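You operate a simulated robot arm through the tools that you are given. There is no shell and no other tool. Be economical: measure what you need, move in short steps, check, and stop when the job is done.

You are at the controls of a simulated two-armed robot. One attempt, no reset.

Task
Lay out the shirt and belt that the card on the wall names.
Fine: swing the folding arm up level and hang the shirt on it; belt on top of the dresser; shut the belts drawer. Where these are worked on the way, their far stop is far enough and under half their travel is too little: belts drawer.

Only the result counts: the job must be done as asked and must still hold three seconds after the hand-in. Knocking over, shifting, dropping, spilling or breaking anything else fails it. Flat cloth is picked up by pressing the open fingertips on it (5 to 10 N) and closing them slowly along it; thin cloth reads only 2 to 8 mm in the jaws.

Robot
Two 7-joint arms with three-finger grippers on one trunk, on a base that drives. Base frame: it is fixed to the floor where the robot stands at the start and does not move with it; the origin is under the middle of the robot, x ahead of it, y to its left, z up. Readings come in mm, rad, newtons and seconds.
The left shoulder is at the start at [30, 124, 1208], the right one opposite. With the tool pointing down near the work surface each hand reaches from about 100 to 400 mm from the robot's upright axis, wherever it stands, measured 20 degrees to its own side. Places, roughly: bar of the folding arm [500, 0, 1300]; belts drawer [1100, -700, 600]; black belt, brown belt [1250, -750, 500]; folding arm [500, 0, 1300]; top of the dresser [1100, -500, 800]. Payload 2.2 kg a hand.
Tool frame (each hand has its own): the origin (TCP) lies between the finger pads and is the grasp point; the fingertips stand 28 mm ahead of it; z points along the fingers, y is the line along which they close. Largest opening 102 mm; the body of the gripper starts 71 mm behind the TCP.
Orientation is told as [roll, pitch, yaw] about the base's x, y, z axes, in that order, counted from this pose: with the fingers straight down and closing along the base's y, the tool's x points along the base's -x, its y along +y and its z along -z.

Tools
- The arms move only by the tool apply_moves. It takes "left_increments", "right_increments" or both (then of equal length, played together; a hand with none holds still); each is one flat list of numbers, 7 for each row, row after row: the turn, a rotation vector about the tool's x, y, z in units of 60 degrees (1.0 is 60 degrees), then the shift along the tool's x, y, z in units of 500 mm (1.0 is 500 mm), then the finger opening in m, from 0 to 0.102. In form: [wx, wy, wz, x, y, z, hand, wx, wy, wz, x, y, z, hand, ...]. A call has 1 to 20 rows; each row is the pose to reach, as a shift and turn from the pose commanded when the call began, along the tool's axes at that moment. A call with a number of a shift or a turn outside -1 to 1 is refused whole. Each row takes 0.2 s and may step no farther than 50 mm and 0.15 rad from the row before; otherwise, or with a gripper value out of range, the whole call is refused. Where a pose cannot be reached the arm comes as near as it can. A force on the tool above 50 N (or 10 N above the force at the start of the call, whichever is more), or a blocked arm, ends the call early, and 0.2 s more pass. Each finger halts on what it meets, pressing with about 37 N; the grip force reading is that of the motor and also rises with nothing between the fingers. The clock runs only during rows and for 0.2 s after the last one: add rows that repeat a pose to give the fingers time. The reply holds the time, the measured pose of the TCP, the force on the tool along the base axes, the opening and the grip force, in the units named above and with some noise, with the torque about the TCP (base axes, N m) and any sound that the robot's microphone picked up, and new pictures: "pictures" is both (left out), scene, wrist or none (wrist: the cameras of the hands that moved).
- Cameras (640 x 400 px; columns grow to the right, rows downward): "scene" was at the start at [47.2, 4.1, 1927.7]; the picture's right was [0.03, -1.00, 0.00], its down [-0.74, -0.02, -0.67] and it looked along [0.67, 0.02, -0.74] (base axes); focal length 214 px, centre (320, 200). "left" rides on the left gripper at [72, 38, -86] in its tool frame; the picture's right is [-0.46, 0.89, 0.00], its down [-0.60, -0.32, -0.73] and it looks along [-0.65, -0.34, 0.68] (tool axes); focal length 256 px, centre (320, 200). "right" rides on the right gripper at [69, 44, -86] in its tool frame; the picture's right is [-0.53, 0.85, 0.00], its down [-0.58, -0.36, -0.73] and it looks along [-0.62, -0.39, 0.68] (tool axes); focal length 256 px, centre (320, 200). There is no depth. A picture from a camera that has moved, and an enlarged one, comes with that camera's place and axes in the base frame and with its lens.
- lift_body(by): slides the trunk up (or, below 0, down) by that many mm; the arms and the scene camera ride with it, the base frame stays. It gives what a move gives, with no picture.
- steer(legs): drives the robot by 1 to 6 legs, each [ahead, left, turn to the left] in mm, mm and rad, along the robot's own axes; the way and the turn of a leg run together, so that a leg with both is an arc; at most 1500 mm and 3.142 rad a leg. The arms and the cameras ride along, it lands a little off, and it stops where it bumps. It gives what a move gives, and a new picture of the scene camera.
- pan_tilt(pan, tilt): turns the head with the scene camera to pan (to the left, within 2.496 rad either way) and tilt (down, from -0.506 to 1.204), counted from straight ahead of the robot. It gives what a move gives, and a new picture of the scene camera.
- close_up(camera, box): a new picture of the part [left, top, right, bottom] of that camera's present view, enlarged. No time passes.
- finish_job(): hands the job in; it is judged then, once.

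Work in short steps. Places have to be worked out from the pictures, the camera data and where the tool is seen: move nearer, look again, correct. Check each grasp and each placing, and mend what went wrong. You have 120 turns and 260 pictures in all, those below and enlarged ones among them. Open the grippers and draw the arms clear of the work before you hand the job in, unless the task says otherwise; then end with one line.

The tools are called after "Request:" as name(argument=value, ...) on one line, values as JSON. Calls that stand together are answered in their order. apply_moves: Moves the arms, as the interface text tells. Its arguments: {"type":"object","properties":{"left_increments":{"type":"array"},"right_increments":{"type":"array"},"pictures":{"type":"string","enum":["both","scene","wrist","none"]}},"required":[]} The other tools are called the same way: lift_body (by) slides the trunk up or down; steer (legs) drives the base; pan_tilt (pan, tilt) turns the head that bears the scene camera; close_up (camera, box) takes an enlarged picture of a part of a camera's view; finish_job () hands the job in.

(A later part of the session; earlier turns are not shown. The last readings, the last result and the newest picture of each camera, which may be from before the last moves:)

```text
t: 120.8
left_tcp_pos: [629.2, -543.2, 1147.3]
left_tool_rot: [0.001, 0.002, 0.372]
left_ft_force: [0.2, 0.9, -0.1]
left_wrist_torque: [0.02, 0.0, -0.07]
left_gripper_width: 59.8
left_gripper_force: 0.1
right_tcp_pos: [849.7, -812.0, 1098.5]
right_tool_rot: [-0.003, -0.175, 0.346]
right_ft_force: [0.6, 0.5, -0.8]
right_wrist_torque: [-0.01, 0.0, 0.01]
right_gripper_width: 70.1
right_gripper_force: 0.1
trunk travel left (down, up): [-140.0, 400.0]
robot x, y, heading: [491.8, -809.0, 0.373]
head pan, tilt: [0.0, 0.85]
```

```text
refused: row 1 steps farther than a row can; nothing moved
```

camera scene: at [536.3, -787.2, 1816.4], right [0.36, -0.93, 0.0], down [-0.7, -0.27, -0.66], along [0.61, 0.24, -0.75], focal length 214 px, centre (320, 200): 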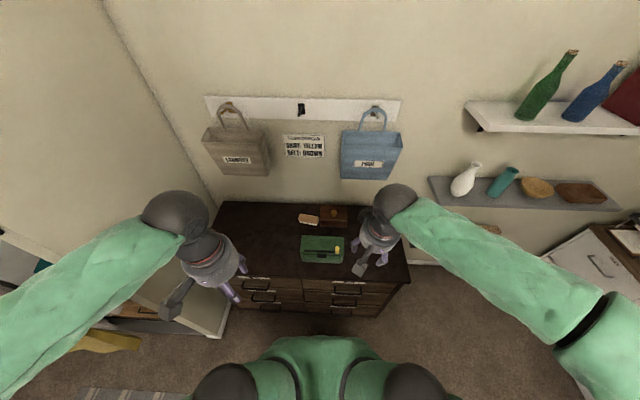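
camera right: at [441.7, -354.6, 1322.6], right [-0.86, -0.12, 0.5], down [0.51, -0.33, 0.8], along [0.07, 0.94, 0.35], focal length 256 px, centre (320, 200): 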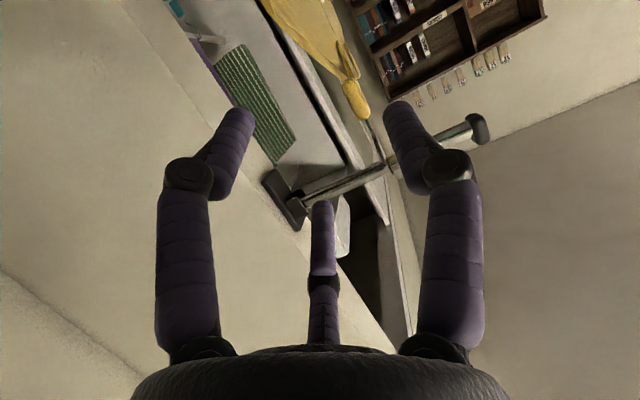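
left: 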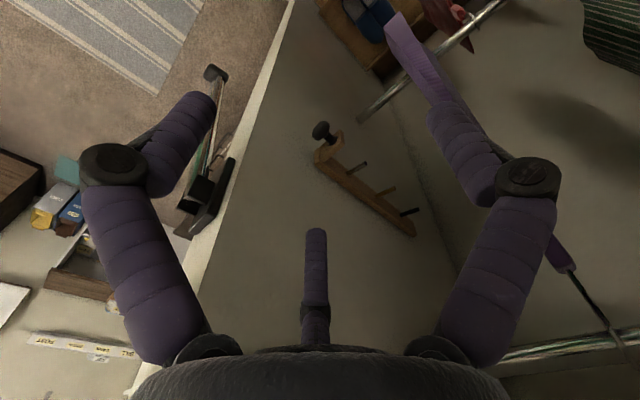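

Row step was too big; fix the pitch first while lowering to z≈950, then yaw the hand 90° so the fingers close fore-aft.

Request:
apply_moves(right_increments=[0, 0.06, 0, 0, 0, 0.08, 0.07, 0, 0.12, 0, 0, 0, 0.16, 0.07, 0, 0.166, 0, 0, 0, 0.24, 0.07, 0, 0.166, 0, 0, 0, 0.3, 0.07], pictures="none")

Request:
apply_moves(right_increments=[0, 0, 0.14, 0, 0, 0, 0.07, 0, 0, 0.28, 0, 0, 0, 0.07, 0, 0, 0.42, 0, 0, 0, 0.07, 0, 0, 0.56, 0, 0, 0, 0.07, 0, 0, 0.7, 0, 0, 0, 0.07, 0, 0, 0.84, 0, 0, 0, 0.07, 0, 0, 0.98, 0, 0, 0, 0.07], pictures="none")

Request:
apply_moves(right_increments=[0, 0, 0.14, 0, 0, 0, 0.07, 0, 0, 0.28, 0, 0, 0, 0.07, 0, 0, 0.42, 0, 0, 0, 0.07, 0, 0, 0.5, 0, 0, 0, 0.07, 0, 0, 0.5, 0, 0, 0, 0.07], pictures="both")

```text
t: 121.8
left_tcp_pos: [630.6, -542.4, 1148.3]
left_tool_rot: [0.001, 0.002, 0.372]
left_ft_force: [0.7, -0.2, 0.8]
left_wrist_torque: [-0.01, 0.04, 0.01]
left_gripper_width: 59.9
left_gripper_force: 0.1
right_tcp_pos: [874.8, -805.2, 951.0]
right_tool_rot: [-0.004, 0.001, 0.344]
right_ft_force: [-0.8, -0.3, 0.2]
right_wrist_torque: [0.02, -0.04, 0.01]
right_gripper_width: 70.1
right_gripper_force: 0.1
trunk travel left (down, up): [-140.0, 400.0]
robot x, y, heading: [493.8, -805.7, 0.374]
head pan, tilt: [0.0, 0.85]
```

```text
t: 123.4
left_tcp_pos: [629.4, -542.9, 1147.5]
left_tool_rot: [-0.001, 0.002, 0.372]
left_ft_force: [0.1, -1.6, 0.2]
left_wrist_torque: [0.01, -0.02, 0.0]
left_gripper_width: 60.1
left_gripper_force: 0.0
right_tcp_pos: [874.5, -803.2, 950.0]
right_tool_rot: [-0.002, -0.003, -0.685]
right_ft_force: [-0.8, -0.3, 0.0]
right_wrist_torque: [-0.01, -0.02, 0.01]
right_gripper_width: 70.0
right_gripper_force: 0.1
trunk travel left (down, up): [-140.0, 400.0]
robot x, y, heading: [490.3, -806.9, 0.369]
head pan, tilt: [0.0, 0.85]
```

```text
t: 124.6
left_tcp_pos: [629.3, -542.3, 1148.4]
left_tool_rot: [0.001, 0.002, 0.371]
left_ft_force: [-0.3, 0.9, -0.4]
left_wrist_torque: [0.01, 0.02, -0.01]
left_gripper_width: 60.0
left_gripper_force: 0.1
right_tcp_pos: [872.7, -803.4, 950.6]
right_tool_rot: [0.0, -0.006, -1.206]
right_ft_force: [0.1, -0.1, -0.3]
right_wrist_torque: [0.0, -0.01, 0.01]
right_gripper_width: 69.9
right_gripper_force: 0.0
trunk travel left (down, up): [-140.0, 400.0]
robot x, y, heading: [487.2, -807.4, 0.373]
head pan, tilt: [0.0, 0.85]
camera scene: at [534.7, -787.4, 1616.5], right [0.36, -0.93, 0.0], down [-0.7, -0.27, -0.66], along [0.61, 0.24, -0.75], focal length 214 px, centre (320, 200)
camera right: at [889.2, -723.7, 1037.7], right [0.98, -0.2, 0.0], down [-0.14, -0.67, 0.73], along [-0.14, -0.72, -0.68], focal length 256 px, centre (320, 200)
```

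scene: 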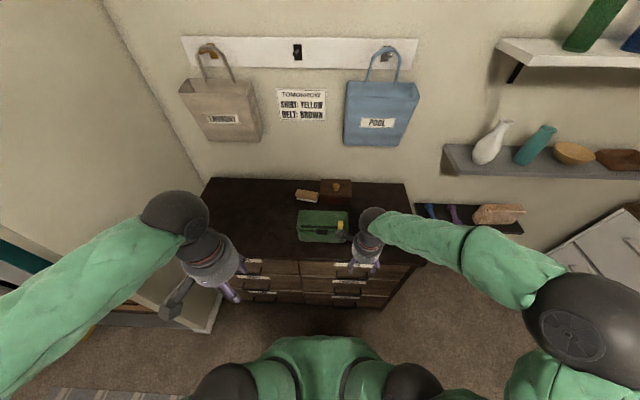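
right: 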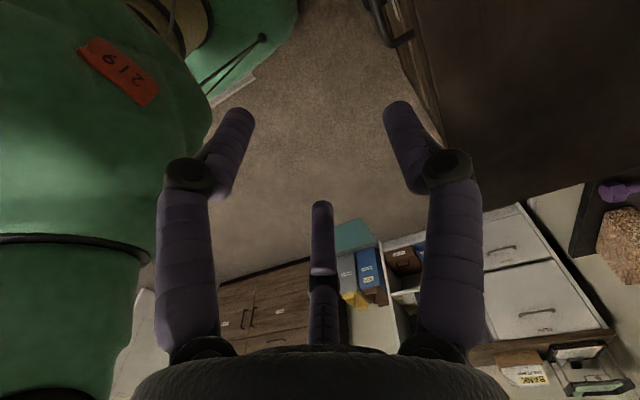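

Zoom on the handle in both views to triangulate.

Request:
close_up(camera="right", box=[330, 0, 490, 100])

Request:
close_up(camera="scene", box=[280, 220, 430, 320])

```text
4.00 times, centred on (410, 50) of right
camera zoom: at [889.2, -723.7, 1037.7], right [0.98, -0.2, 0.0], down [-0.14, -0.67, 0.73], along [-0.14, -0.72, -0.68], focal length 1024 px, centre (-40, 800)
```

zoom: 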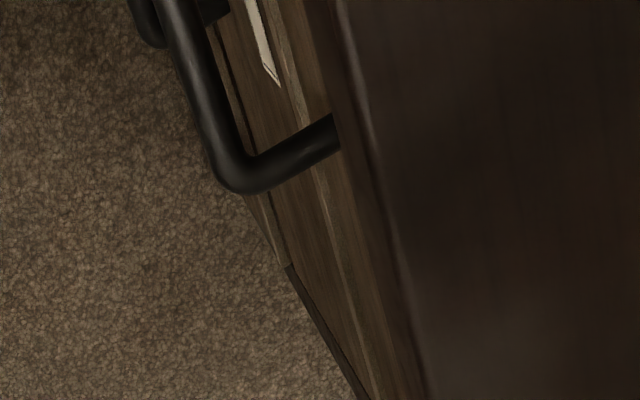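

```text
4.00 times, centred on (355, 270) of scene
camera zoom: at [534.7, -787.4, 1616.5], right [0.36, -0.93, 0.0], down [-0.7, -0.27, -0.66], along [0.61, 0.24, -0.75], focal length 858 px, centre (180, -80)
```

zoom: 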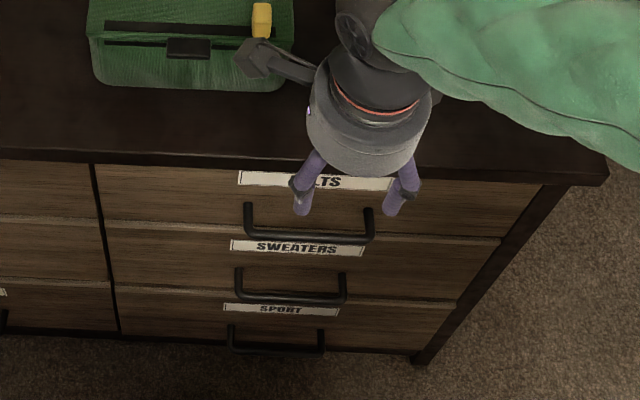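

Handle bar mid ≈[941,-787,630], about 134 mm long. The dresser top overhangs, so I grip it horizontally with the fingers above and below: rotate the hand about its x axis by -90° while lowering and backing.

Request:
apply_moves(right_increments=[-0.14, 0, 0, 0, -0.03, 0.05, 0.07, -0.28, 0, 0, 0, -0.06, 0.11, 0.07, -0.42, 0, 0, 0, -0.09, 0.17, 0.07, -0.56, 0, 0, 0, -0.12, 0.23, 0.07, -0.7, 0, 0, 0, -0.15, 0.29, 0.07, -0.84, 0, 0, 0, -0.16, 0.35, 0.07, -0.98, 0, 0, 0, -0.16, 0.41, 0.07, -0.98, 0, 0, 0, -0.16, 0.45, 0.07], pictures="none")

Request:
apply_moves(right_increments=[-0.14, 0, 0, 0, 0, 0, 0.07, -0.28, 0, 0, 0, 0, 0, 0.07, -0.42, 0, 0, 0, 0, 0, 0.07, -0.52, 0, 0, 0, 0, 0, 0.07, -0.52, 0, 0, 0, 0, 0, 0.07], pictures="both")

```text
t: 126.1
left_tcp_pos: [629.0, -544.3, 1147.7]
left_tool_rot: [-0.002, 0.003, 0.373]
left_ft_force: [0.7, 0.0, -0.7]
left_wrist_torque: [0.0, 0.0, -0.01]
left_gripper_width: 60.0
left_gripper_force: 0.1
right_tcp_pos: [870.0, -849.6, 938.2]
right_tool_rot: [0.89, 0.011, -1.226]
right_ft_force: [0.0, 0.4, -0.4]
right_wrist_torque: [-0.01, 0.03, 0.02]
right_gripper_width: 70.2
right_gripper_force: 0.1
right hand out of reach, approached as far as the arm can: row 5, 6, 7
trunk travel left (down, up): [-140.0, 400.0]
robot x, y, heading: [489.8, -806.5, 0.372]
head pan, tilt: [0.0, 0.85]
stopped in row 7 (right hand): the arm was blocked; the commanded pose is now the measured one
```

```text
t: 127.3
left_tcp_pos: [631.7, -544.1, 1147.7]
left_tool_rot: [0.002, 0.001, 0.371]
left_ft_force: [0.7, -0.1, 0.2]
left_wrist_torque: [0.02, 0.01, 0.0]
left_gripper_width: 60.0
left_gripper_force: 0.2
right_tcp_pos: [856.4, -890.6, 1152.9]
right_tool_rot: [1.395, 0.007, -1.222]
right_ft_force: [0.6, -0.1, 0.2]
right_wrist_torque: [0.01, 0.02, 0.01]
right_gripper_width: 69.9
right_gripper_force: 0.0
right hand out of reach, approached as far as the arm can: row 1, 2, 3, 4, 5
trunk travel left (down, up): [-140.0, 400.0]
robot x, y, heading: [492.3, -806.5, 0.37]
head pan, tilt: [0.0, 0.85]
camera scene: at [535.9, -788.3, 1616.5], right [0.36, -0.93, 0.0], down [-0.7, -0.27, -0.66], along [0.61, 0.24, -0.75], focal length 214 px, centre (320, 200)
camera right: at [760.3, -852.5, 1212.3], right [0.32, -0.46, 0.83], down [-0.54, -0.81, -0.23], along [0.78, -0.37, -0.51], focal length 256 px, centre (320, 200)
```

scene: 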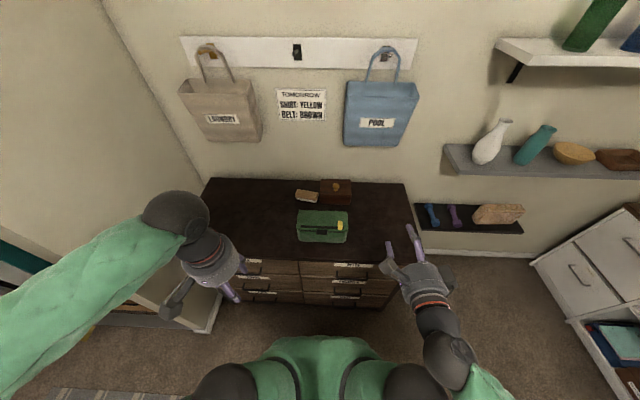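
right: 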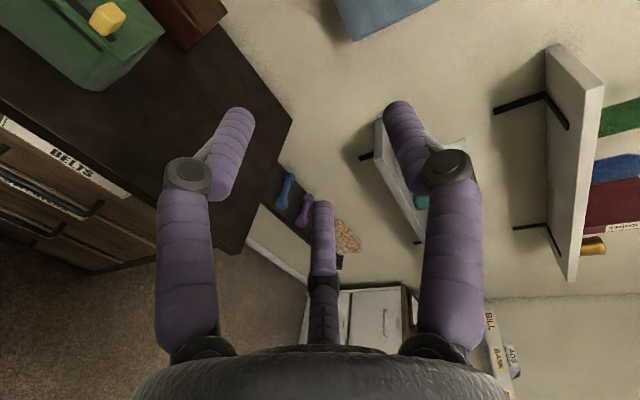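

The pose is awkward so close. Lower the trunk fully and back off so the arm can stretch forward at shoulder height, as it did with the shirt.

Request:
steer(legs=[[-160, 0, 0]])

Request:
lift_body(by=-140)

Request:
apply_moves(right_increments=[0, 0, 0, 0.02, -0.07, 0, 0.07, 0, 0, 0, 0.04, -0.14, 0.01, 0.07, 0, 0, 0, 0.04, -0.21, 0.02, 0.07, 0, 0, 0, 0.04, -0.28, 0.03, 0.07, 0, 0, 0, 0.04, -0.35, 0.04, 0.07, 0, 0, 0, 0.04, -0.35, 0.04, 0.07], pictures="both")

```text
t: 128.7
left_tcp_pos: [478.3, -602.9, 1148.3]
left_tool_rot: [-0.001, 0.001, 0.368]
left_ft_force: [0.1, -0.9, 0.2]
left_wrist_torque: [-0.01, -0.02, -0.04]
left_gripper_width: 59.8
left_gripper_force: 0.0
right_tcp_pos: [703.8, -950.3, 1153.0]
right_tool_rot: [1.393, 0.006, -1.224]
right_ft_force: [-0.7, -0.2, 0.5]
right_wrist_torque: [-0.05, 0.01, -0.01]
right_gripper_width: 70.1
right_gripper_force: 0.1
trunk travel left (down, up): [-140.0, 400.0]
robot x, y, heading: [343.4, -867.0, 0.375]
head pan, tilt: [0.0, 0.85]
camera scene: at [382.4, -846.7, 1616.5], right [0.36, -0.93, 0.0], down [-0.7, -0.27, -0.66], along [0.62, 0.24, -0.75], focal length 214 px, centre (320, 200)
```

scene: 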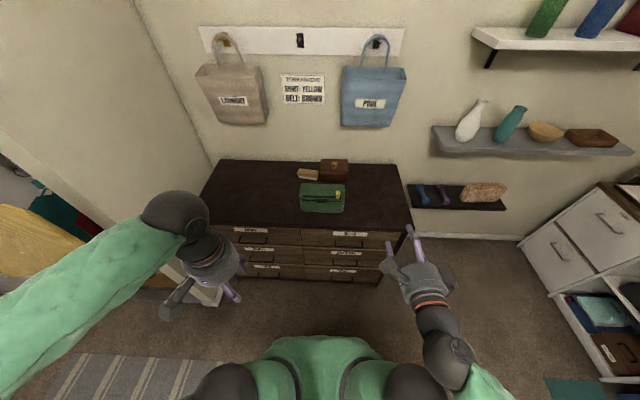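

```text
t: 130.4
left_tcp_pos: [479.4, -601.9, 1007.0]
left_tool_rot: [0.0, 0.0, 0.37]
left_ft_force: [0.3, -0.5, 1.4]
left_wrist_torque: [-0.02, 0.0, -0.01]
left_gripper_width: 60.2
left_gripper_force: 0.0
right_tcp_pos: [704.6, -948.7, 1011.6]
right_tool_rot: [1.394, 0.008, -1.223]
right_ft_force: [0.2, -0.5, -0.3]
right_wrist_torque: [-0.03, 0.01, 0.04]
right_gripper_width: 70.1
right_gripper_force: 0.0
trunk travel left (down, up): [0.0, 540.0]
robot x, y, heading: [338.4, -865.7, 0.366]
head pan, tilt: [0.0, 0.85]
```

```text
t: 131.8
left_tcp_pos: [479.9, -601.2, 1007.8]
left_tool_rot: [-0.002, 0.002, 0.368]
left_ft_force: [-0.7, -0.1, -0.1]
left_wrist_torque: [-0.01, -0.02, 0.01]
left_gripper_width: 60.2
left_gripper_force: 0.0
right_tcp_pos: [699.5, -940.7, 1009.7]
right_tool_rot: [1.387, 0.004, -1.222]
right_ft_force: [0.0, 0.6, -0.1]
right_wrist_torque: [-0.01, 0.0, 0.02]
right_gripper_width: 70.0
right_gripper_force: 0.1
right hand out of reach, approached as far as the arm can: row 1, 2, 3, 4, 5, 6
trunk travel left (down, up): [0.0, 540.0]
robot x, y, heading: [341.3, -866.7, 0.371]
head pan, tilt: [0.0, 0.85]
camera scene: at [384.0, -846.1, 1476.5], right [0.36, -0.93, 0.0], down [-0.7, -0.27, -0.66], along [0.62, 0.24, -0.75], focal length 214 px, centre (320, 200)
camera right: at [603.1, -902.2, 1069.8], right [0.33, -0.45, 0.83], down [-0.54, -0.81, -0.23], along [0.77, -0.37, -0.51], focal length 256 px, centre (320, 200)
```

scene: 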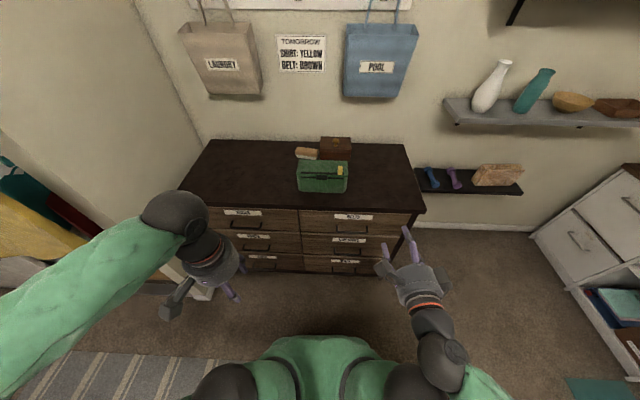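
right: 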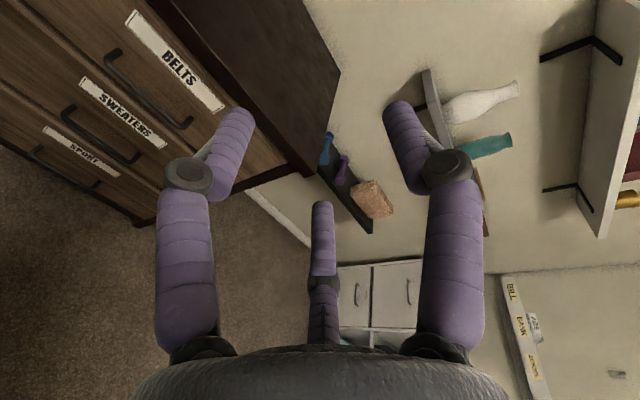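

That wrist orientation is out of reach. New plan: return the hand to pointing down-forward (like at the start) and hook closed fingertips behind the handle bar from above, pulling with the base. First undo the rotation.

Request:
apply_moves(right_increments=[0.14, 0, 0, 0, 0.08, 0, 0.07, 0.28, 0, 0, 0, 0.16, 0, 0.07, 0.42, 0, 0, 0, 0.24, 0, 0.07, 0.56, 0, 0, 0, 0.32, 0, 0.07, 0.7, 0, 0, 0, 0.4, 0, 0.07, 0.84, 0, 0, 0, 0.4, 0, 0.07, 0.98, 0, 0, 0, 0.4, 0, 0.07, 0.98, 0, 0, 0, 0.4, 0, 0.07], pictures="none")

Request:
lift_body(by=150)

```text
t: 133.6
left_tcp_pos: [480.1, -602.5, 1006.8]
left_tool_rot: [0.0, 0.002, 0.369]
left_ft_force: [-0.1, 1.2, 0.4]
left_wrist_torque: [-0.03, -0.01, -0.01]
left_gripper_width: 60.1
left_gripper_force: 0.0
right_tcp_pos: [729.5, -925.8, 1207.4]
right_tool_rot: [0.365, 0.008, -1.222]
right_ft_force: [0.5, 0.9, 0.3]
right_wrist_torque: [-0.03, -0.01, -0.02]
right_gripper_width: 69.9
right_gripper_force: 0.0
trunk travel left (down, up): [0.0, 540.0]
robot x, y, heading: [342.7, -862.9, 0.369]
head pan, tilt: [0.0, 0.85]
```

```text
t: 135.4
left_tcp_pos: [479.4, -602.1, 1157.7]
left_tool_rot: [0.001, 0.002, 0.369]
left_ft_force: [0.1, -0.6, -0.1]
left_wrist_torque: [0.02, 0.0, 0.01]
left_gripper_width: 59.9
left_gripper_force: 0.0
right_tcp_pos: [728.8, -926.4, 1355.3]
right_tool_rot: [0.368, 0.009, -1.224]
right_ft_force: [0.4, 0.6, 0.0]
right_wrist_torque: [0.0, -0.01, -0.04]
right_gripper_width: 69.8
right_gripper_force: 0.1
trunk travel left (down, up): [-150.0, 390.0]
robot x, y, heading: [343.7, -864.2, 0.367]
head pan, tilt: [0.0, 0.85]
```

Recovering. Undo the remaining roll and the 90° yaw.

Request:
apply_moves(right_increments=[0.12, 0, 0, 0, 0, 0, 0.05, 0.24, 0, 0, 0, 0, 0, 0.03, 0.35, 0, 0, 0, 0, 0, 0.01, 0.35, 0, 0, 0, 0, 0, 0.01], pictures="none")

Request:
apply_moves(right_increments=[0, 0, -0.14, 0, 0, 0.04, 0.01, 0, 0, -0.28, 0, 0, 0.08, 0.01, 0, 0, -0.42, 0, 0, 0.12, 0.01, 0, 0, -0.56, 0, 0, 0.16, 0.01, 0, 0, -0.7, 0, 0, 0.2, 0.01, 0, 0, -0.84, 0, 0, 0.24, 0.01, 0, 0, -0.98, 0, 0, 0.28, 0.01], pictures="none")

Request:
apply_moves(right_increments=[0, 0, -0.14, 0, 0, 0.04, 0.01, 0, 0, -0.28, 0, 0, 0.08, 0.01, 0, 0, -0.42, 0, 0, 0.12, 0.01, 0, 0, -0.54, 0, 0, 0.16, 0.01, 0, 0, -0.54, 0, 0, 0.24, 0.01, 0, 0, -0.54, 0, 0, 0.32, 0.01, 0, 0, -0.54, 0, 0, 0.4, 0.01], pictures="both")

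```text
t: 136.4
left_tcp_pos: [479.2, -602.4, 1157.4]
left_tool_rot: [0.0, 0.001, 0.37]
left_ft_force: [0.5, 0.3, 0.7]
left_wrist_torque: [0.04, 0.0, 0.03]
left_gripper_width: 59.9
left_gripper_force: 0.1
right_tcp_pos: [729.5, -926.4, 1356.3]
right_tool_rot: [0.001, 0.007, -1.223]
right_ft_force: [0.1, -0.4, -0.2]
right_wrist_torque: [0.0, 0.0, -0.02]
right_gripper_width: 10.4
right_gripper_force: 0.1
trunk travel left (down, up): [-150.0, 390.0]
robot x, y, heading: [339.6, -861.2, 0.369]
head pan, tilt: [0.0, 0.85]
```

```text
t: 138.0
left_tcp_pos: [479.6, -602.1, 1157.4]
left_tool_rot: [0.0, 0.0, 0.369]
left_ft_force: [0.6, -0.4, 0.0]
left_wrist_torque: [0.02, -0.03, -0.04]
left_gripper_width: 60.1
left_gripper_force: 0.0
right_tcp_pos: [728.4, -925.0, 1216.1]
right_tool_rot: [0.007, 0.002, -0.194]
right_ft_force: [0.1, -0.4, 0.2]
right_wrist_torque: [-0.01, -0.01, -0.02]
right_gripper_width: 10.0
right_gripper_force: 0.1
trunk travel left (down, up): [-150.0, 390.0]
robot x, y, heading: [345.2, -864.2, 0.374]
head pan, tilt: [0.0, 0.85]
```

```text
t: 139.6
left_tcp_pos: [479.4, -602.2, 1157.3]
left_tool_rot: [0.0, 0.003, 0.37]
left_ft_force: [-1.0, -0.5, 0.1]
left_wrist_torque: [0.01, 0.0, -0.02]
left_gripper_width: 59.9
left_gripper_force: 0.1
right_tcp_pos: [729.4, -923.0, 1016.6]
right_tool_rot: [0.005, 0.0, 0.366]
right_ft_force: [-0.7, 1.3, 0.3]
right_wrist_torque: [0.0, 0.0, -0.01]
right_gripper_width: 9.8
right_gripper_force: 0.1
trunk travel left (down, up): [-150.0, 390.0]
robot x, y, heading: [343.5, -862.8, 0.371]
head pan, tilt: [0.0, 0.85]
camera scene: at [384.6, -845.9, 1626.5], right [0.36, -0.93, 0.0], down [-0.7, -0.27, -0.66], along [0.62, 0.24, -0.75], focal length 214 px, centre (320, 200)
camera right: at [648.3, -908.4, 1103.7], right [0.19, 0.98, 0.01], down [0.67, -0.14, 0.73], along [0.72, -0.14, -0.68], focal length 256 px, centre (320, 200)
```

scene: 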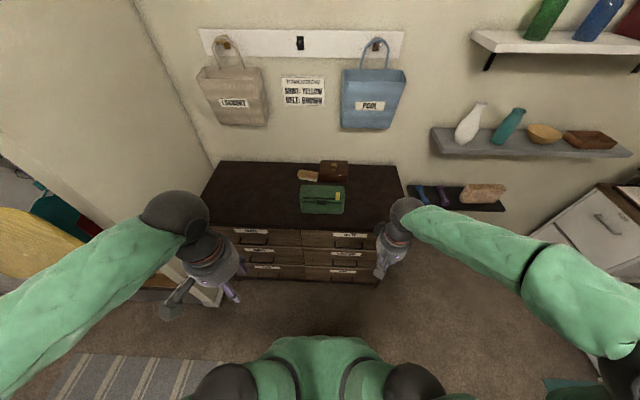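
right: 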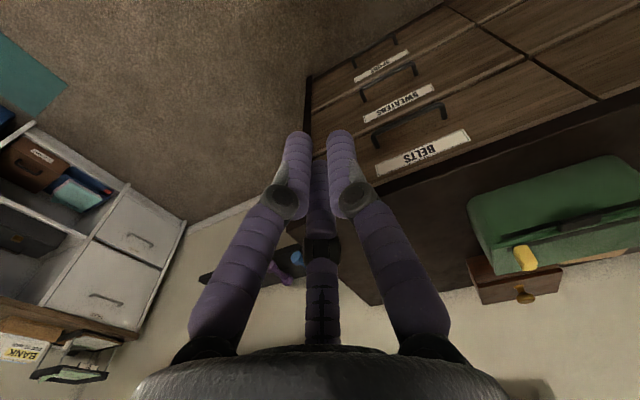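

Handle bar mid refined to ≈[940,-785,640]. Drive 115 mm closer, then bring the closed fingertips, pitched 0.65 rad, to just above the gap behind the bar.

Request:
steer(legs=[[115, 0, 0]])

Request:
apply_moves(right_increments=[0, -0.078, 0, -0.026, 0.013, 0.078, 0.0, 0, -0.155, 0, -0.052, 0.026, 0.156, 0.0, 0, -0.233, 0, -0.077, 0.04, 0.235, 0.0, 0, -0.31, 0, -0.103, 0.053, 0.313, 0.0, 0, -0.388, 0, -0.129, 0.066, 0.391, 0.0, 0, -0.465, 0, -0.155, 0.08, 0.47, 0.0, 0, -0.543, 0, -0.18, 0.093, 0.548, 0.0, 0, -0.62, 0, -0.206, 0.106, 0.626, 0.0, 0, -0.62, 0, -0.206, 0.106, 0.626, 0.0], pictures="both")

```text
t: 140.8
left_tcp_pos: [588.6, -558.7, 1157.9]
left_tool_rot: [-0.002, 0.002, 0.371]
left_ft_force: [0.0, 0.6, -0.8]
left_wrist_torque: [-0.02, 0.05, 0.0]
left_gripper_width: 60.2
left_gripper_force: 0.1
right_tcp_pos: [837.6, -880.6, 1016.9]
right_tool_rot: [0.005, 0.0, 0.371]
right_ft_force: [0.4, 0.8, -0.1]
right_wrist_torque: [0.03, 0.06, 0.02]
right_gripper_width: 10.1
right_gripper_force: 0.0
trunk travel left (down, up): [-150.0, 390.0]
robot x, y, heading: [446.8, -822.9, 0.373]
head pan, tilt: [0.0, 0.85]
camera scene: at [494.6, -803.1, 1626.4], right [0.36, -0.93, 0.0], down [-0.7, -0.27, -0.66], along [0.61, 0.24, -0.75], focal length 214 px, centre (320, 200)
```

scene: 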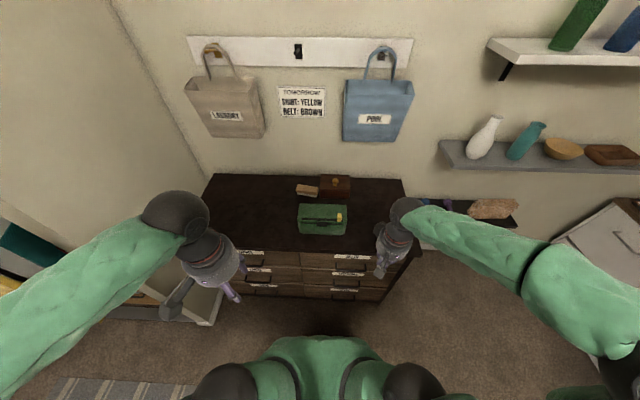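

```text
t: 142.8
left_tcp_pos: [586.9, -560.4, 1157.0]
left_tool_rot: [0.002, 0.002, 0.371]
left_ft_force: [0.1, -0.3, -0.2]
left_wrist_torque: [0.02, -0.02, -0.01]
left_gripper_width: 60.1
left_gripper_force: 0.0
right_tcp_pos: [912.0, -793.8, 705.7]
right_tool_rot: [0.009, -0.651, 0.364]
right_ft_force: [0.0, -0.5, 0.3]
right_wrist_torque: [-0.01, 0.0, -0.03]
right_gripper_width: 2.0
right_gripper_force: 32.0
trunk travel left (down, up): [-150.0, 390.0]
robot x, y, heading: [449.2, -822.7, 0.369]
head pan, tilt: [0.0, 0.85]
camera scene: at [491.8, -804.3, 1626.5], right [0.36, -0.93, 0.0], down [-0.7, -0.27, -0.66], along [0.62, 0.24, -0.75], focal length 214 px, centre (320, 200)
camera right: at [796.5, -790.6, 732.1], right [0.09, 0.94, 0.33], down [0.15, -0.34, 0.93], along [0.98, -0.04, -0.17], focal length 256 px, centre (320, 200)
```

scene: 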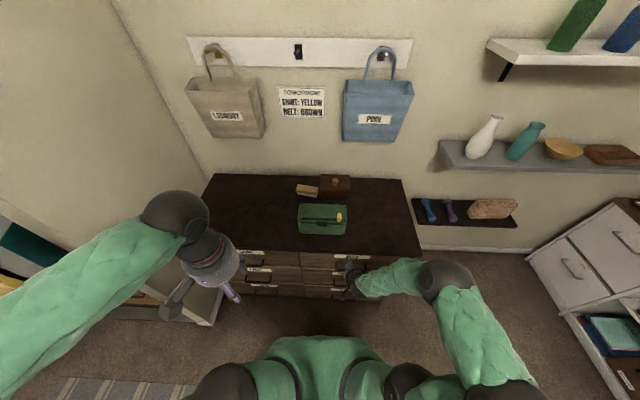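
right: 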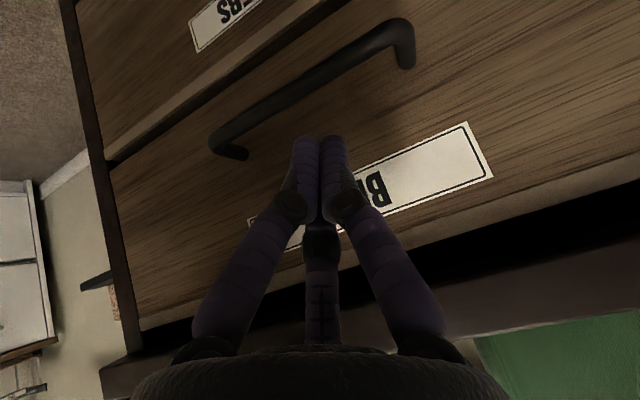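

Handle: bar at w≈590, z≈638, drawer face at w≈622 (32 mm standoff). Slide the fingertips 62 mm along the tool axis into the gap.

Request:
apply_moves(right_increments=[0, 0, 0, 0, 0, 0.04, 0.0, 0, 0, 0, 0, 0, 0.08, 0.0, 0, 0, 0, 0, 0, 0.105, 0.0, 0, 0, 0, 0, 0, 0.125, 0.0, 0, 0, 0, 0, 0, 0.125, 0.0], pictures="wrist")

```text
t: 143.8
left_tcp_pos: [587.3, -560.1, 1158.1]
left_tool_rot: [0.002, 0.001, 0.37]
left_ft_force: [0.3, 0.3, 0.2]
left_wrist_torque: [-0.01, -0.01, 0.02]
left_gripper_width: 60.0
left_gripper_force: 0.1
right_tcp_pos: [945.9, -780.4, 658.9]
right_tool_rot: [0.007, -0.652, 0.362]
right_ft_force: [-7.2, -2.8, 13.7]
right_wrist_torque: [-0.05, -0.05, -0.04]
right_gripper_width: 1.9
right_gripper_force: 30.7
trunk travel left (down, up): [-150.0, 390.0]
robot x, y, heading: [453.5, -825.9, 0.373]
head pan, tilt: [0.0, 0.85]
stopped in row 4 (right hand): the force on the tool passed its limit at 93 N (the readings are from after the stop); the commanded pose is now the measured one
camera right: at [830.2, -778.2, 686.3], right [0.09, 0.94, 0.33], down [0.15, -0.34, 0.93], along [0.99, -0.04, -0.17], focal length 256 px, centre (320, 200)
```

right: 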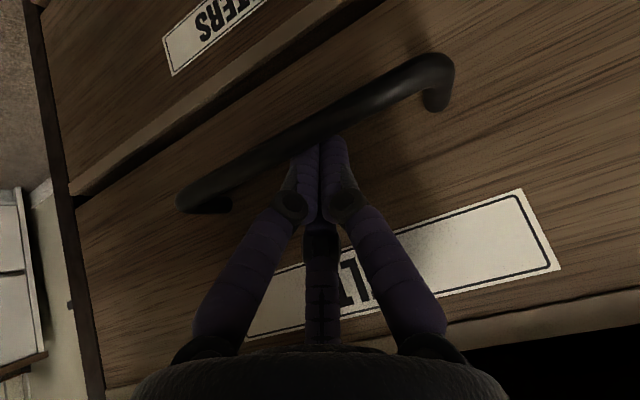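

The fingertips are behind the bar, touching the drawer face, with ~15 mm engagement. Ease off the face slightly and pull by driving back.

Request:
apply_moves(right_increments=[0, 0.05, 0, 0.008, 0, 0.003, 0.0, 0, 0.1, 0, 0.015, 0, 0.006, 0.0, 0, 0.1, 0, 0.015, 0, 0.006, 0.0], pictures="none")

Request:
steer(legs=[[-60, 0, 0]])

Request:
close_up(camera="right", box=[0, 0, 640, 400])

```text
t: 144.4
left_tcp_pos: [584.9, -560.3, 1158.1]
left_tool_rot: [0.001, -0.001, 0.37]
left_ft_force: [-0.4, -1.0, -0.4]
left_wrist_torque: [0.0, 0.01, -0.01]
left_gripper_width: 60.1
left_gripper_force: 0.0
right_tcp_pos: [946.3, -780.3, 658.8]
right_tool_rot: [0.0, -0.58, 0.37]
right_ft_force: [-18.5, -4.0, 32.9]
right_wrist_torque: [0.01, 0.0, 0.03]
right_gripper_width: 2.0
right_gripper_force: 31.7
trunk travel left (down, up): [-150.0, 390.0]
robot x, y, heading: [449.6, -824.1, 0.364]
head pan, tilt: [0.0, 0.85]
stopped in row 2 (right hand): the force on the tool passed its limit at 55 N (the readings are from after the stop); the commanded pose is now the measured one
```

```text
t: 145.3
left_tcp_pos: [527.7, -580.3, 1158.1]
left_tool_rot: [-0.002, 0.001, 0.37]
left_ft_force: [-0.1, 0.1, 1.1]
left_wrist_torque: [0.03, -0.05, -0.03]
left_gripper_width: 59.6
left_gripper_force: 0.2
right_tcp_pos: [890.4, -800.7, 656.8]
right_tool_rot: [0.001, -0.578, 0.373]
right_ft_force: [-9.8, 30.7, 32.7]
right_wrist_torque: [0.34, -0.02, 0.21]
right_gripper_width: 1.9
right_gripper_force: 31.1
trunk travel left (down, up): [-150.0, 390.0]
robot x, y, heading: [391.6, -843.8, 0.373]
head pan, tilt: [0.0, 0.85]
camera scene: at [431.1, -823.8, 1626.7], right [0.36, -0.93, 0.0], down [-0.7, -0.27, -0.66], along [0.62, 0.24, -0.75], focal length 214 px, centre (320, 200)
```

scene: 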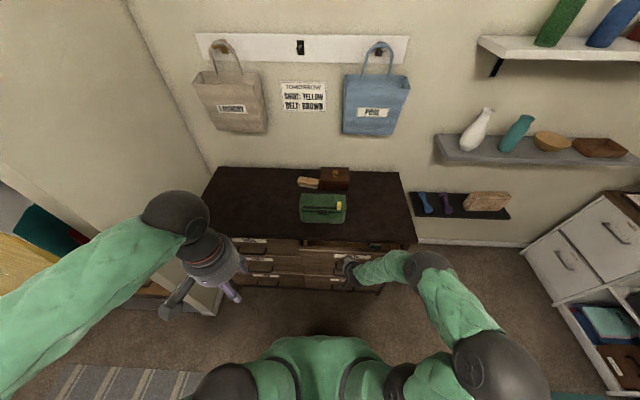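

```text
1.00 times, centred on (320, 200) of right (not enlarged: the box is as wide or as high as the picture)
camera zoom: at [776.8, -797.2, 693.0], right [0.11, 0.95, 0.29], down [0.21, -0.31, 0.93], along [0.97, -0.04, -0.23], focal length 256 px, centre (320, 200)
```

zoom: 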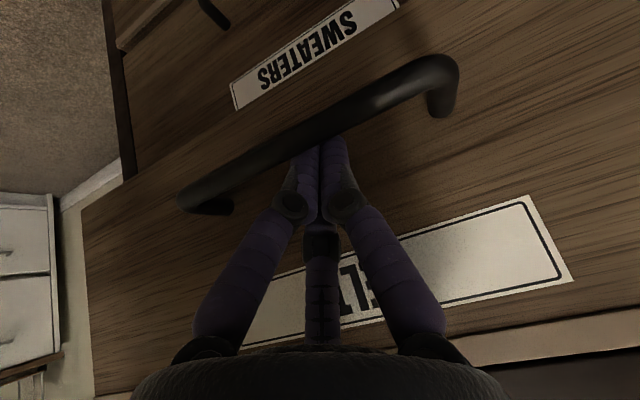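

The drawer is moving with the hand. Keep pulling by driving back in stages.

Request:
steer(legs=[[-110, 0, 0]])

Request:
close_up(camera="right", box=[0, 0, 640, 400])

```text
t: 146.8
left_tcp_pos: [428.4, -619.2, 1157.2]
left_tool_rot: [0.001, 0.001, 0.373]
left_ft_force: [0.6, -0.5, -0.2]
left_wrist_torque: [0.0, 0.02, 0.01]
left_gripper_width: 59.8
left_gripper_force: 0.2
right_tcp_pos: [790.0, -834.4, 656.8]
right_tool_rot: [0.004, -0.579, 0.384]
right_ft_force: [0.4, 5.1, 8.7]
right_wrist_torque: [0.36, 0.28, 0.2]
right_gripper_width: 1.9
right_gripper_force: 31.6
trunk travel left (down, up): [-150.0, 390.0]
robot x, y, heading: [290.6, -883.1, 0.371]
head pan, tilt: [0.0, 0.85]
stopped in leg 1: the force on the tool passed its limit at 57 N (the readings are from after the stop); the commanded pose is now the measured one
camera scene: at [333.0, -863.9, 1626.4], right [0.36, -0.93, 0.0], down [-0.7, -0.27, -0.66], along [0.61, 0.24, -0.75], focal length 214 px, centre (320, 200)
```

scene: 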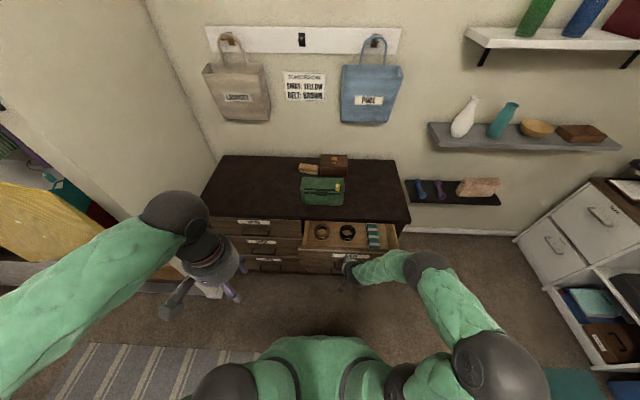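

```text
1.00 times, centred on (320, 200) of right (not enlarged: the box is as wide or as high as the picture)
camera zoom: at [675.8, -834.2, 693.1], right [0.1, 0.95, 0.29], down [0.21, -0.31, 0.93], along [0.97, -0.03, -0.23], focal length 256 px, centre (320, 200)
```

zoom: 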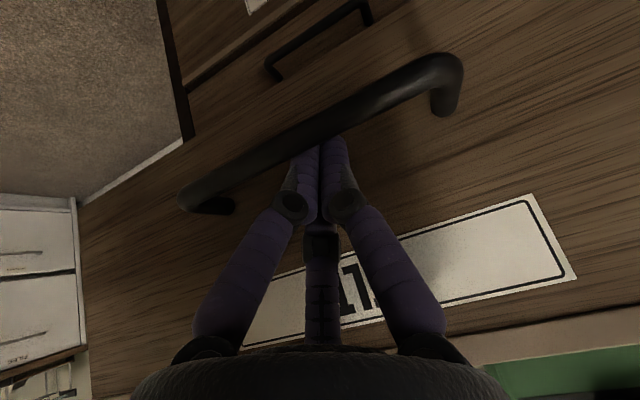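

The drawer is out ~165 mm; belts are visible as coils. Try a bit more to confirm the stop.

Request:
steer(legs=[[-60, 0, 0]])

Request:
close_up(camera="scene", box=[250, 190, 430, 300])

```text
t: 147.8
left_tcp_pos: [369.8, -639.6, 1156.7]
left_tool_rot: [-0.002, 0.001, 0.372]
left_ft_force: [-0.3, -0.5, -0.2]
left_wrist_torque: [-0.02, -0.02, 0.0]
left_gripper_width: 60.3
left_gripper_force: 0.1
right_tcp_pos: [730.6, -855.8, 657.7]
right_tool_rot: [0.001, -0.575, 0.384]
right_ft_force: [-10.3, 30.4, 22.6]
right_wrist_torque: [0.36, 0.09, 0.29]
right_gripper_width: 1.9
right_gripper_force: 31.4
trunk travel left (down, up): [-150.0, 390.0]
robot x, y, heading: [237.0, -905.5, 0.37]
head pan, tilt: [0.0, 0.85]
camera scene: at [273.7, -884.0, 1626.6], right [0.36, -0.93, 0.0], down [-0.7, -0.27, -0.66], along [0.62, 0.24, -0.75], focal length 214 px, centre (320, 200)
```

scene: 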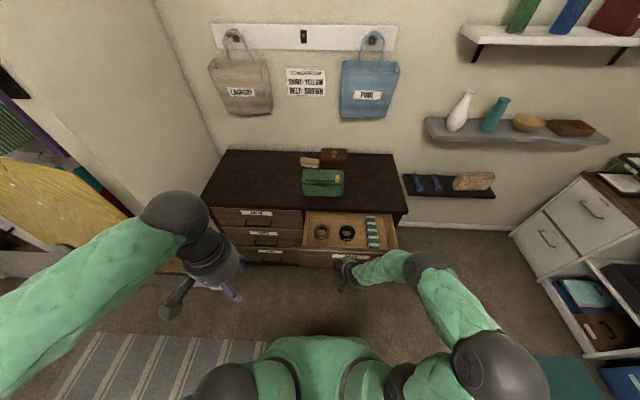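

```text
3.56 times, centred on (340, 245) of scene
camera zoom: at [273.7, -884.0, 1626.6], right [0.36, -0.93, 0.0], down [-0.7, -0.27, -0.66], along [0.62, 0.24, -0.75], focal length 763 px, centre (249, 40)
```

zoom: 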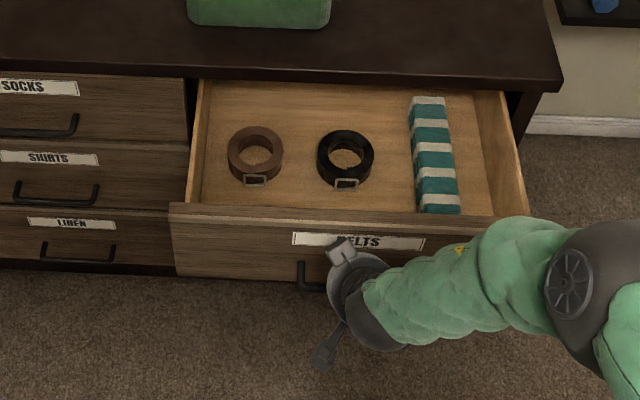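

Still moving (≈228 mm out). Pull further until the stop.

Request:
steer(legs=[[-90, 0, 0]])

Request:
close_up(camera="scene", box=[250, 180, 430, 300])

```text
t: 148.9
left_tcp_pos: [286.7, -672.3, 1157.8]
left_tool_rot: [-0.001, 0.0, 0.373]
left_ft_force: [-0.7, -0.3, 0.0]
left_wrist_torque: [0.01, -0.04, -0.03]
left_gripper_width: 60.0
left_gripper_force: 0.0
right_tcp_pos: [644.2, -885.6, 658.2]
right_tool_rot: [0.0, -0.575, 0.391]
right_ft_force: [-12.4, 37.6, 21.6]
right_wrist_torque: [0.45, 0.19, 0.37]
right_gripper_width: 2.1
right_gripper_force: 31.2
trunk travel left (down, up): [-150.0, 390.0]
robot x, y, heading: [151.0, -939.2, 0.374]
head pan, tilt: [0.0, 0.85]
camera scene: at [190.1, -915.8, 1626.6], right [0.37, -0.93, 0.0], down [-0.7, -0.28, -0.66], along [0.62, 0.24, -0.75], focal length 214 px, centre (320, 200)
```

scene: 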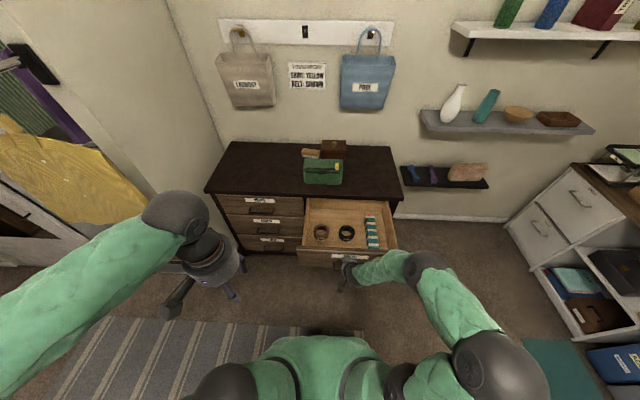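

```text
3.33 times, centred on (340, 240) of scene
camera zoom: at [190.1, -915.8, 1626.6], right [0.37, -0.93, 0.0], down [-0.7, -0.28, -0.66], along [0.62, 0.24, -0.75], focal length 715 px, centre (253, 67)
```

zoom: 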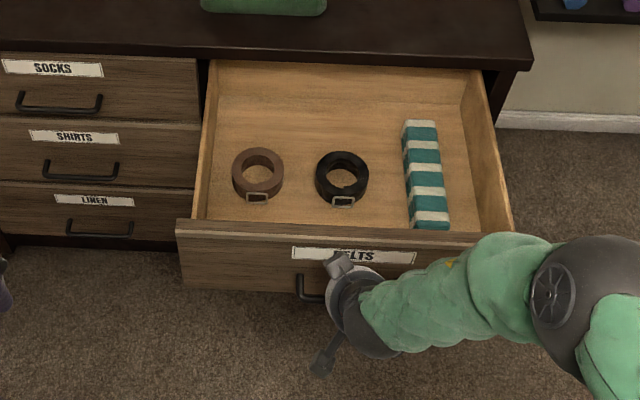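

Drawer is ~320 mm out; brown belt coil is left, black beside it. Unhook the fingers: slide up along the tool axis and lift clear.

Request:
apply_moves(right_increments=[0, 0, 0, 0, 0, -0.03, 0.0, 0, 0, 0, 0, 0, -0.06, 0.0, 0, 0, 0, 0, 0, -0.12, 0.0, 0, 0, 0, -0.05, 0, -0.2, 0.0, 0, 0, 0, -0.1, 0, -0.28, 0.0, 0, 0, 0, -0.15, 0, -0.36, 0.0, 0, 0, 0, -0.2, 0, -0.44, 0.0], pictures="both")

```text
t: 150.5
left_tcp_pos: [285.9, -673.2, 1156.9]
left_tool_rot: [0.001, 0.003, 0.375]
left_ft_force: [-1.2, 0.0, 0.2]
left_wrist_torque: [-0.03, 0.05, 0.02]
left_gripper_width: 60.3
left_gripper_force: 0.1
right_tcp_pos: [612.8, -898.7, 897.1]
right_tool_rot: [0.006, -0.575, 0.395]
right_ft_force: [-0.3, 0.6, -0.3]
right_wrist_torque: [0.0, -0.05, 0.02]
right_gripper_width: 2.2
right_gripper_force: 31.6
trunk travel left (down, up): [-150.0, 390.0]
robot x, y, heading: [150.1, -935.3, 0.374]
head pan, tilt: [0.0, 0.85]
camera scene: at [193.4, -918.2, 1626.5], right [0.37, -0.93, 0.0], down [-0.7, -0.27, -0.66], along [0.61, 0.24, -0.75], focal length 214 px, centre (320, 200)
camera right: at [499.7, -898.7, 932.8], right [0.09, 0.95, 0.29], down [0.22, -0.31, 0.93], along [0.97, -0.02, -0.24], focal length 256 px, centre (320, 200)
```

scene: 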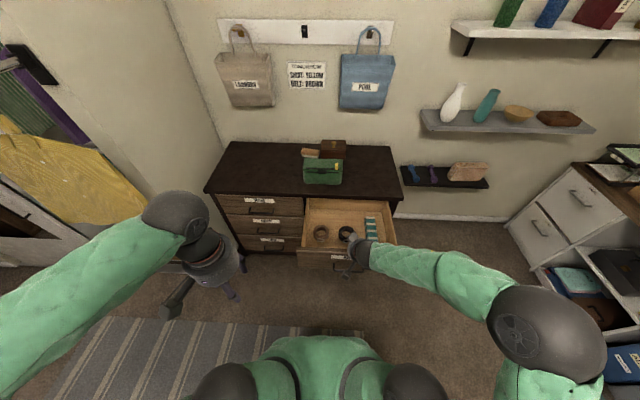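
right: 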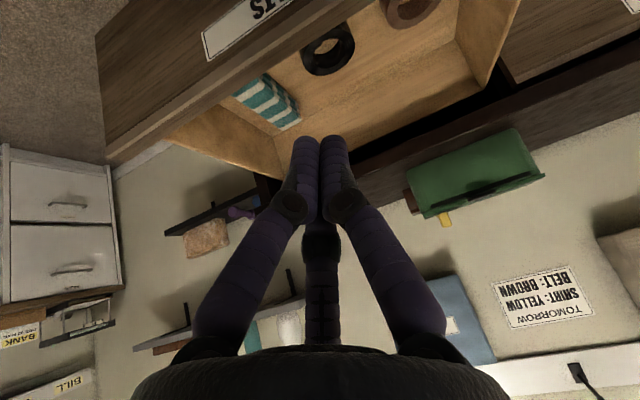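

Brown coil triangulates to ≈[862,-667,545] (w≈560). Shift left 80 and forward 200 (hand stays above the drawer), open the fingers and tilt more downward.

Request:
steer(legs=[[0, 80, 0], [190, 0, 0]])

Request:
apply_moves(right_increments=[0, 0.09, 0, 0, 0.03, 0, 0.03, 0, 0.18, 0, 0, 0.06, 0, 0.06, 0, 0.27, 0, 0, 0.09, 0, 0.08, 0, 0.27, 0, 0, 0.09, 0, 0.08], pictures="wrist")

```text
t: 152.7
left_tcp_pos: [438.3, -526.5, 1157.9]
left_tool_rot: [-0.001, 0.005, 0.378]
left_ft_force: [0.5, 0.0, -0.6]
left_wrist_torque: [-0.01, -0.01, 0.02]
left_gripper_width: 60.0
left_gripper_force: 0.0
right_tcp_pos: [764.5, -752.1, 897.6]
right_tool_rot: [0.005, -0.573, 0.391]
right_ft_force: [0.9, 0.2, 0.8]
right_wrist_torque: [0.0, 0.03, 0.0]
right_gripper_width: 2.0
right_gripper_force: 30.8
trunk travel left (down, up): [-150.0, 390.0]
robot x, y, heading: [300.1, -790.5, 0.375]
head pan, tilt: [0.0, 0.85]
camera scene: at [344.9, -771.5, 1626.4], right [0.37, -0.93, 0.0], down [-0.7, -0.28, -0.66], along [0.61, 0.24, -0.75], focal length 214 px, centre (320, 200)
```

scene: 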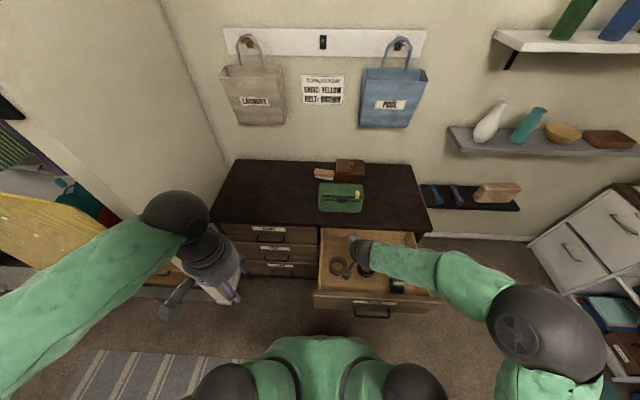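

```text
t: 153.7
left_tcp_pos: [437.9, -527.4, 1157.1]
left_tool_rot: [0.001, 0.001, 0.376]
left_ft_force: [0.2, 0.0, -0.2]
left_wrist_torque: [0.01, -0.01, -0.02]
left_gripper_width: 59.9
left_gripper_force: 0.1
right_tcp_pos: [746.9, -710.4, 897.4]
right_tool_rot: [0.004, -0.291, 0.395]
right_ft_force: [-0.8, -1.1, -0.1]
right_wrist_torque: [-0.04, -0.01, -0.01]
right_gripper_width: 80.0
right_gripper_force: 0.0
trunk travel left (down, up): [-150.0, 390.0]
robot x, y, heading: [298.1, -793.6, 0.38]
head pan, tilt: [0.0, 0.85]
camera right: at [645.3, -705.2, 960.8], right [0.15, 0.98, 0.16], down [0.46, -0.21, 0.86], along [0.88, -0.06, -0.48], focal length 256 px, centre (320, 200)
```

right: 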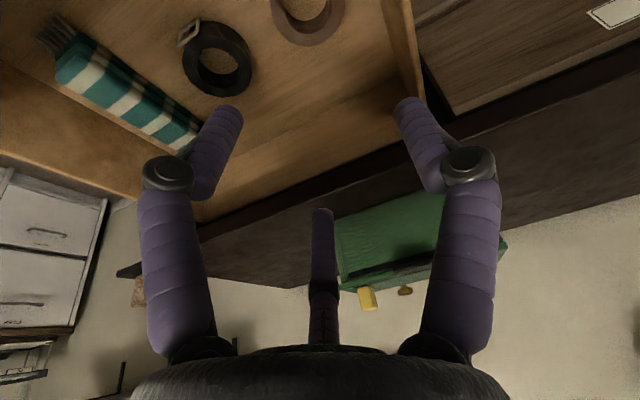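

Tilt the hand to vertical and descend a little so the coil is in view for a better baseline.

Request:
apply_moves(right_increments=[0, 0.09, 0, 0.018, 0, 0.057, 0.08, 0, 0.18, 0, 0.036, 0, 0.114, 0.08, 0, 0.278, 0, 0.053, 0, 0.172, 0.08, 0, 0.278, 0, 0.053, 0, 0.172, 0.08], pictures="wrist")

Request:
close_up(camera="scene", box=[300, 210, 450, 330])

```text
t: 154.7
left_tcp_pos: [436.7, -528.0, 1158.5]
left_tool_rot: [0.0, 0.002, 0.378]
left_ft_force: [-0.1, -0.9, -0.3]
left_wrist_torque: [0.01, -0.03, 0.0]
left_gripper_width: 60.0
left_gripper_force: 0.1
right_tcp_pos: [746.4, -711.0, 807.7]
right_tool_rot: [0.005, -0.001, 0.395]
right_ft_force: [-0.2, 0.1, 0.4]
right_wrist_torque: [-0.01, -0.02, 0.0]
right_gripper_width: 80.1
right_gripper_force: 0.1
trunk travel left (down, up): [-150.0, 390.0]
robot x, y, heading: [299.3, -790.9, 0.373]
head pan, tilt: [0.0, 0.85]
camera right: at [665.6, -697.9, 895.0], right [0.17, 0.99, 0.0], down [0.67, -0.12, 0.73], along [0.72, -0.12, -0.68], focal length 256 px, centre (320, 200)
```

right: 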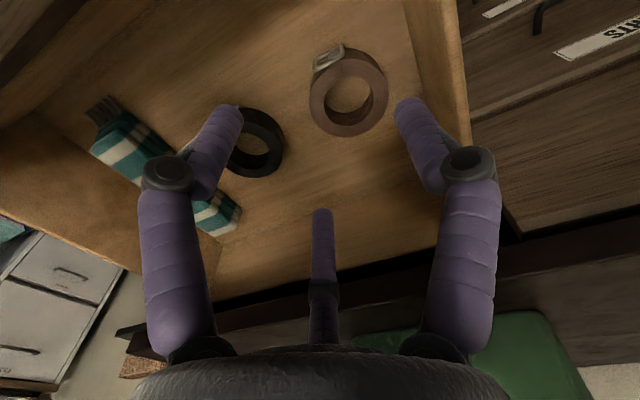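

```text
3.33 times, centred on (375, 270) of scene
camera zoom: at [342.6, -772.3, 1626.5], right [0.37, -0.93, 0.0], down [-0.7, -0.28, -0.66], along [0.61, 0.24, -0.75], focal length 715 px, centre (137, -33)
```

zoom: 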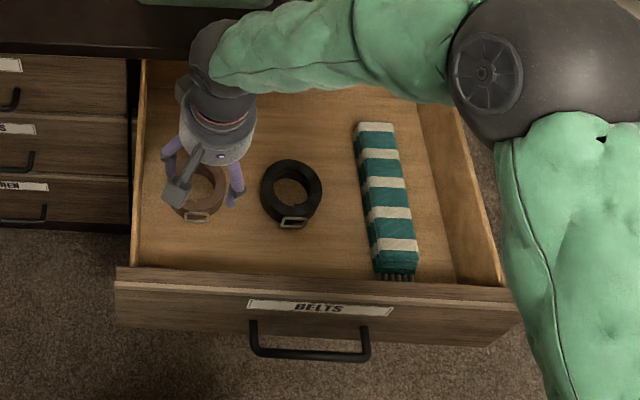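

Best estimate of the brown coil: centre ≈[806,-689], mid height ~590, outer Ø≈88, hole ≈50. I'll pinch its right wall (≈[819,-722]); go above it first and check.

Request:
apply_moves(right_increments=[0, 0, 0, -0.042, -0.025, 0.058, 0.06, 0, 0, 0, -0.084, -0.05, 0.117, 0.055, 0, 0, 0, -0.126, -0.076, 0.175, 0.05, 0, 0, 0, -0.126, -0.076, 0.22, 0.05, 0, 0, 0, -0.126, -0.076, 0.22, 0.05], pictures="wrist")

```text
t: 155.9
left_tcp_pos: [437.2, -528.1, 1156.6]
left_tool_rot: [0.001, 0.003, 0.376]
left_ft_force: [-0.2, -0.4, 0.0]
left_wrist_torque: [-0.01, 0.01, -0.05]
left_gripper_width: 59.7
left_gripper_force: 0.1
right_tcp_pos: [819.8, -719.3, 696.2]
right_tool_rot: [0.005, 0.0, 0.394]
right_ft_force: [1.0, 0.4, 0.3]
right_wrist_torque: [-0.03, 0.02, 0.03]
right_gripper_width: 50.1
right_gripper_force: 0.0
trunk travel left (down, up): [-150.0, 390.0]
robot x, y, heading: [301.7, -790.6, 0.374]
head pan, tilt: [0.0, 0.85]
camera right: at [738.4, -706.1, 783.6], right [0.17, 0.99, 0.0], down [0.67, -0.12, 0.73], along [0.72, -0.12, -0.68], focal length 256 px, centre (320, 200)
```

right: 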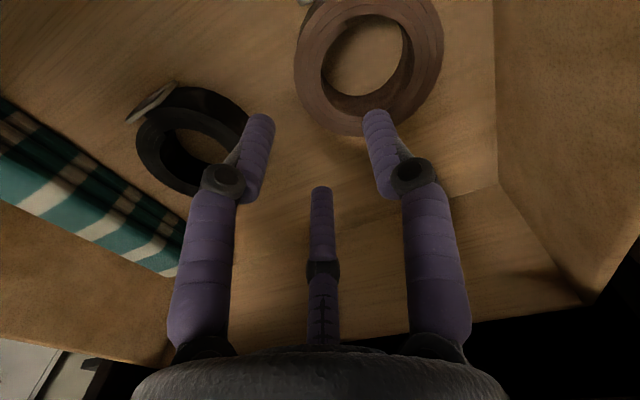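

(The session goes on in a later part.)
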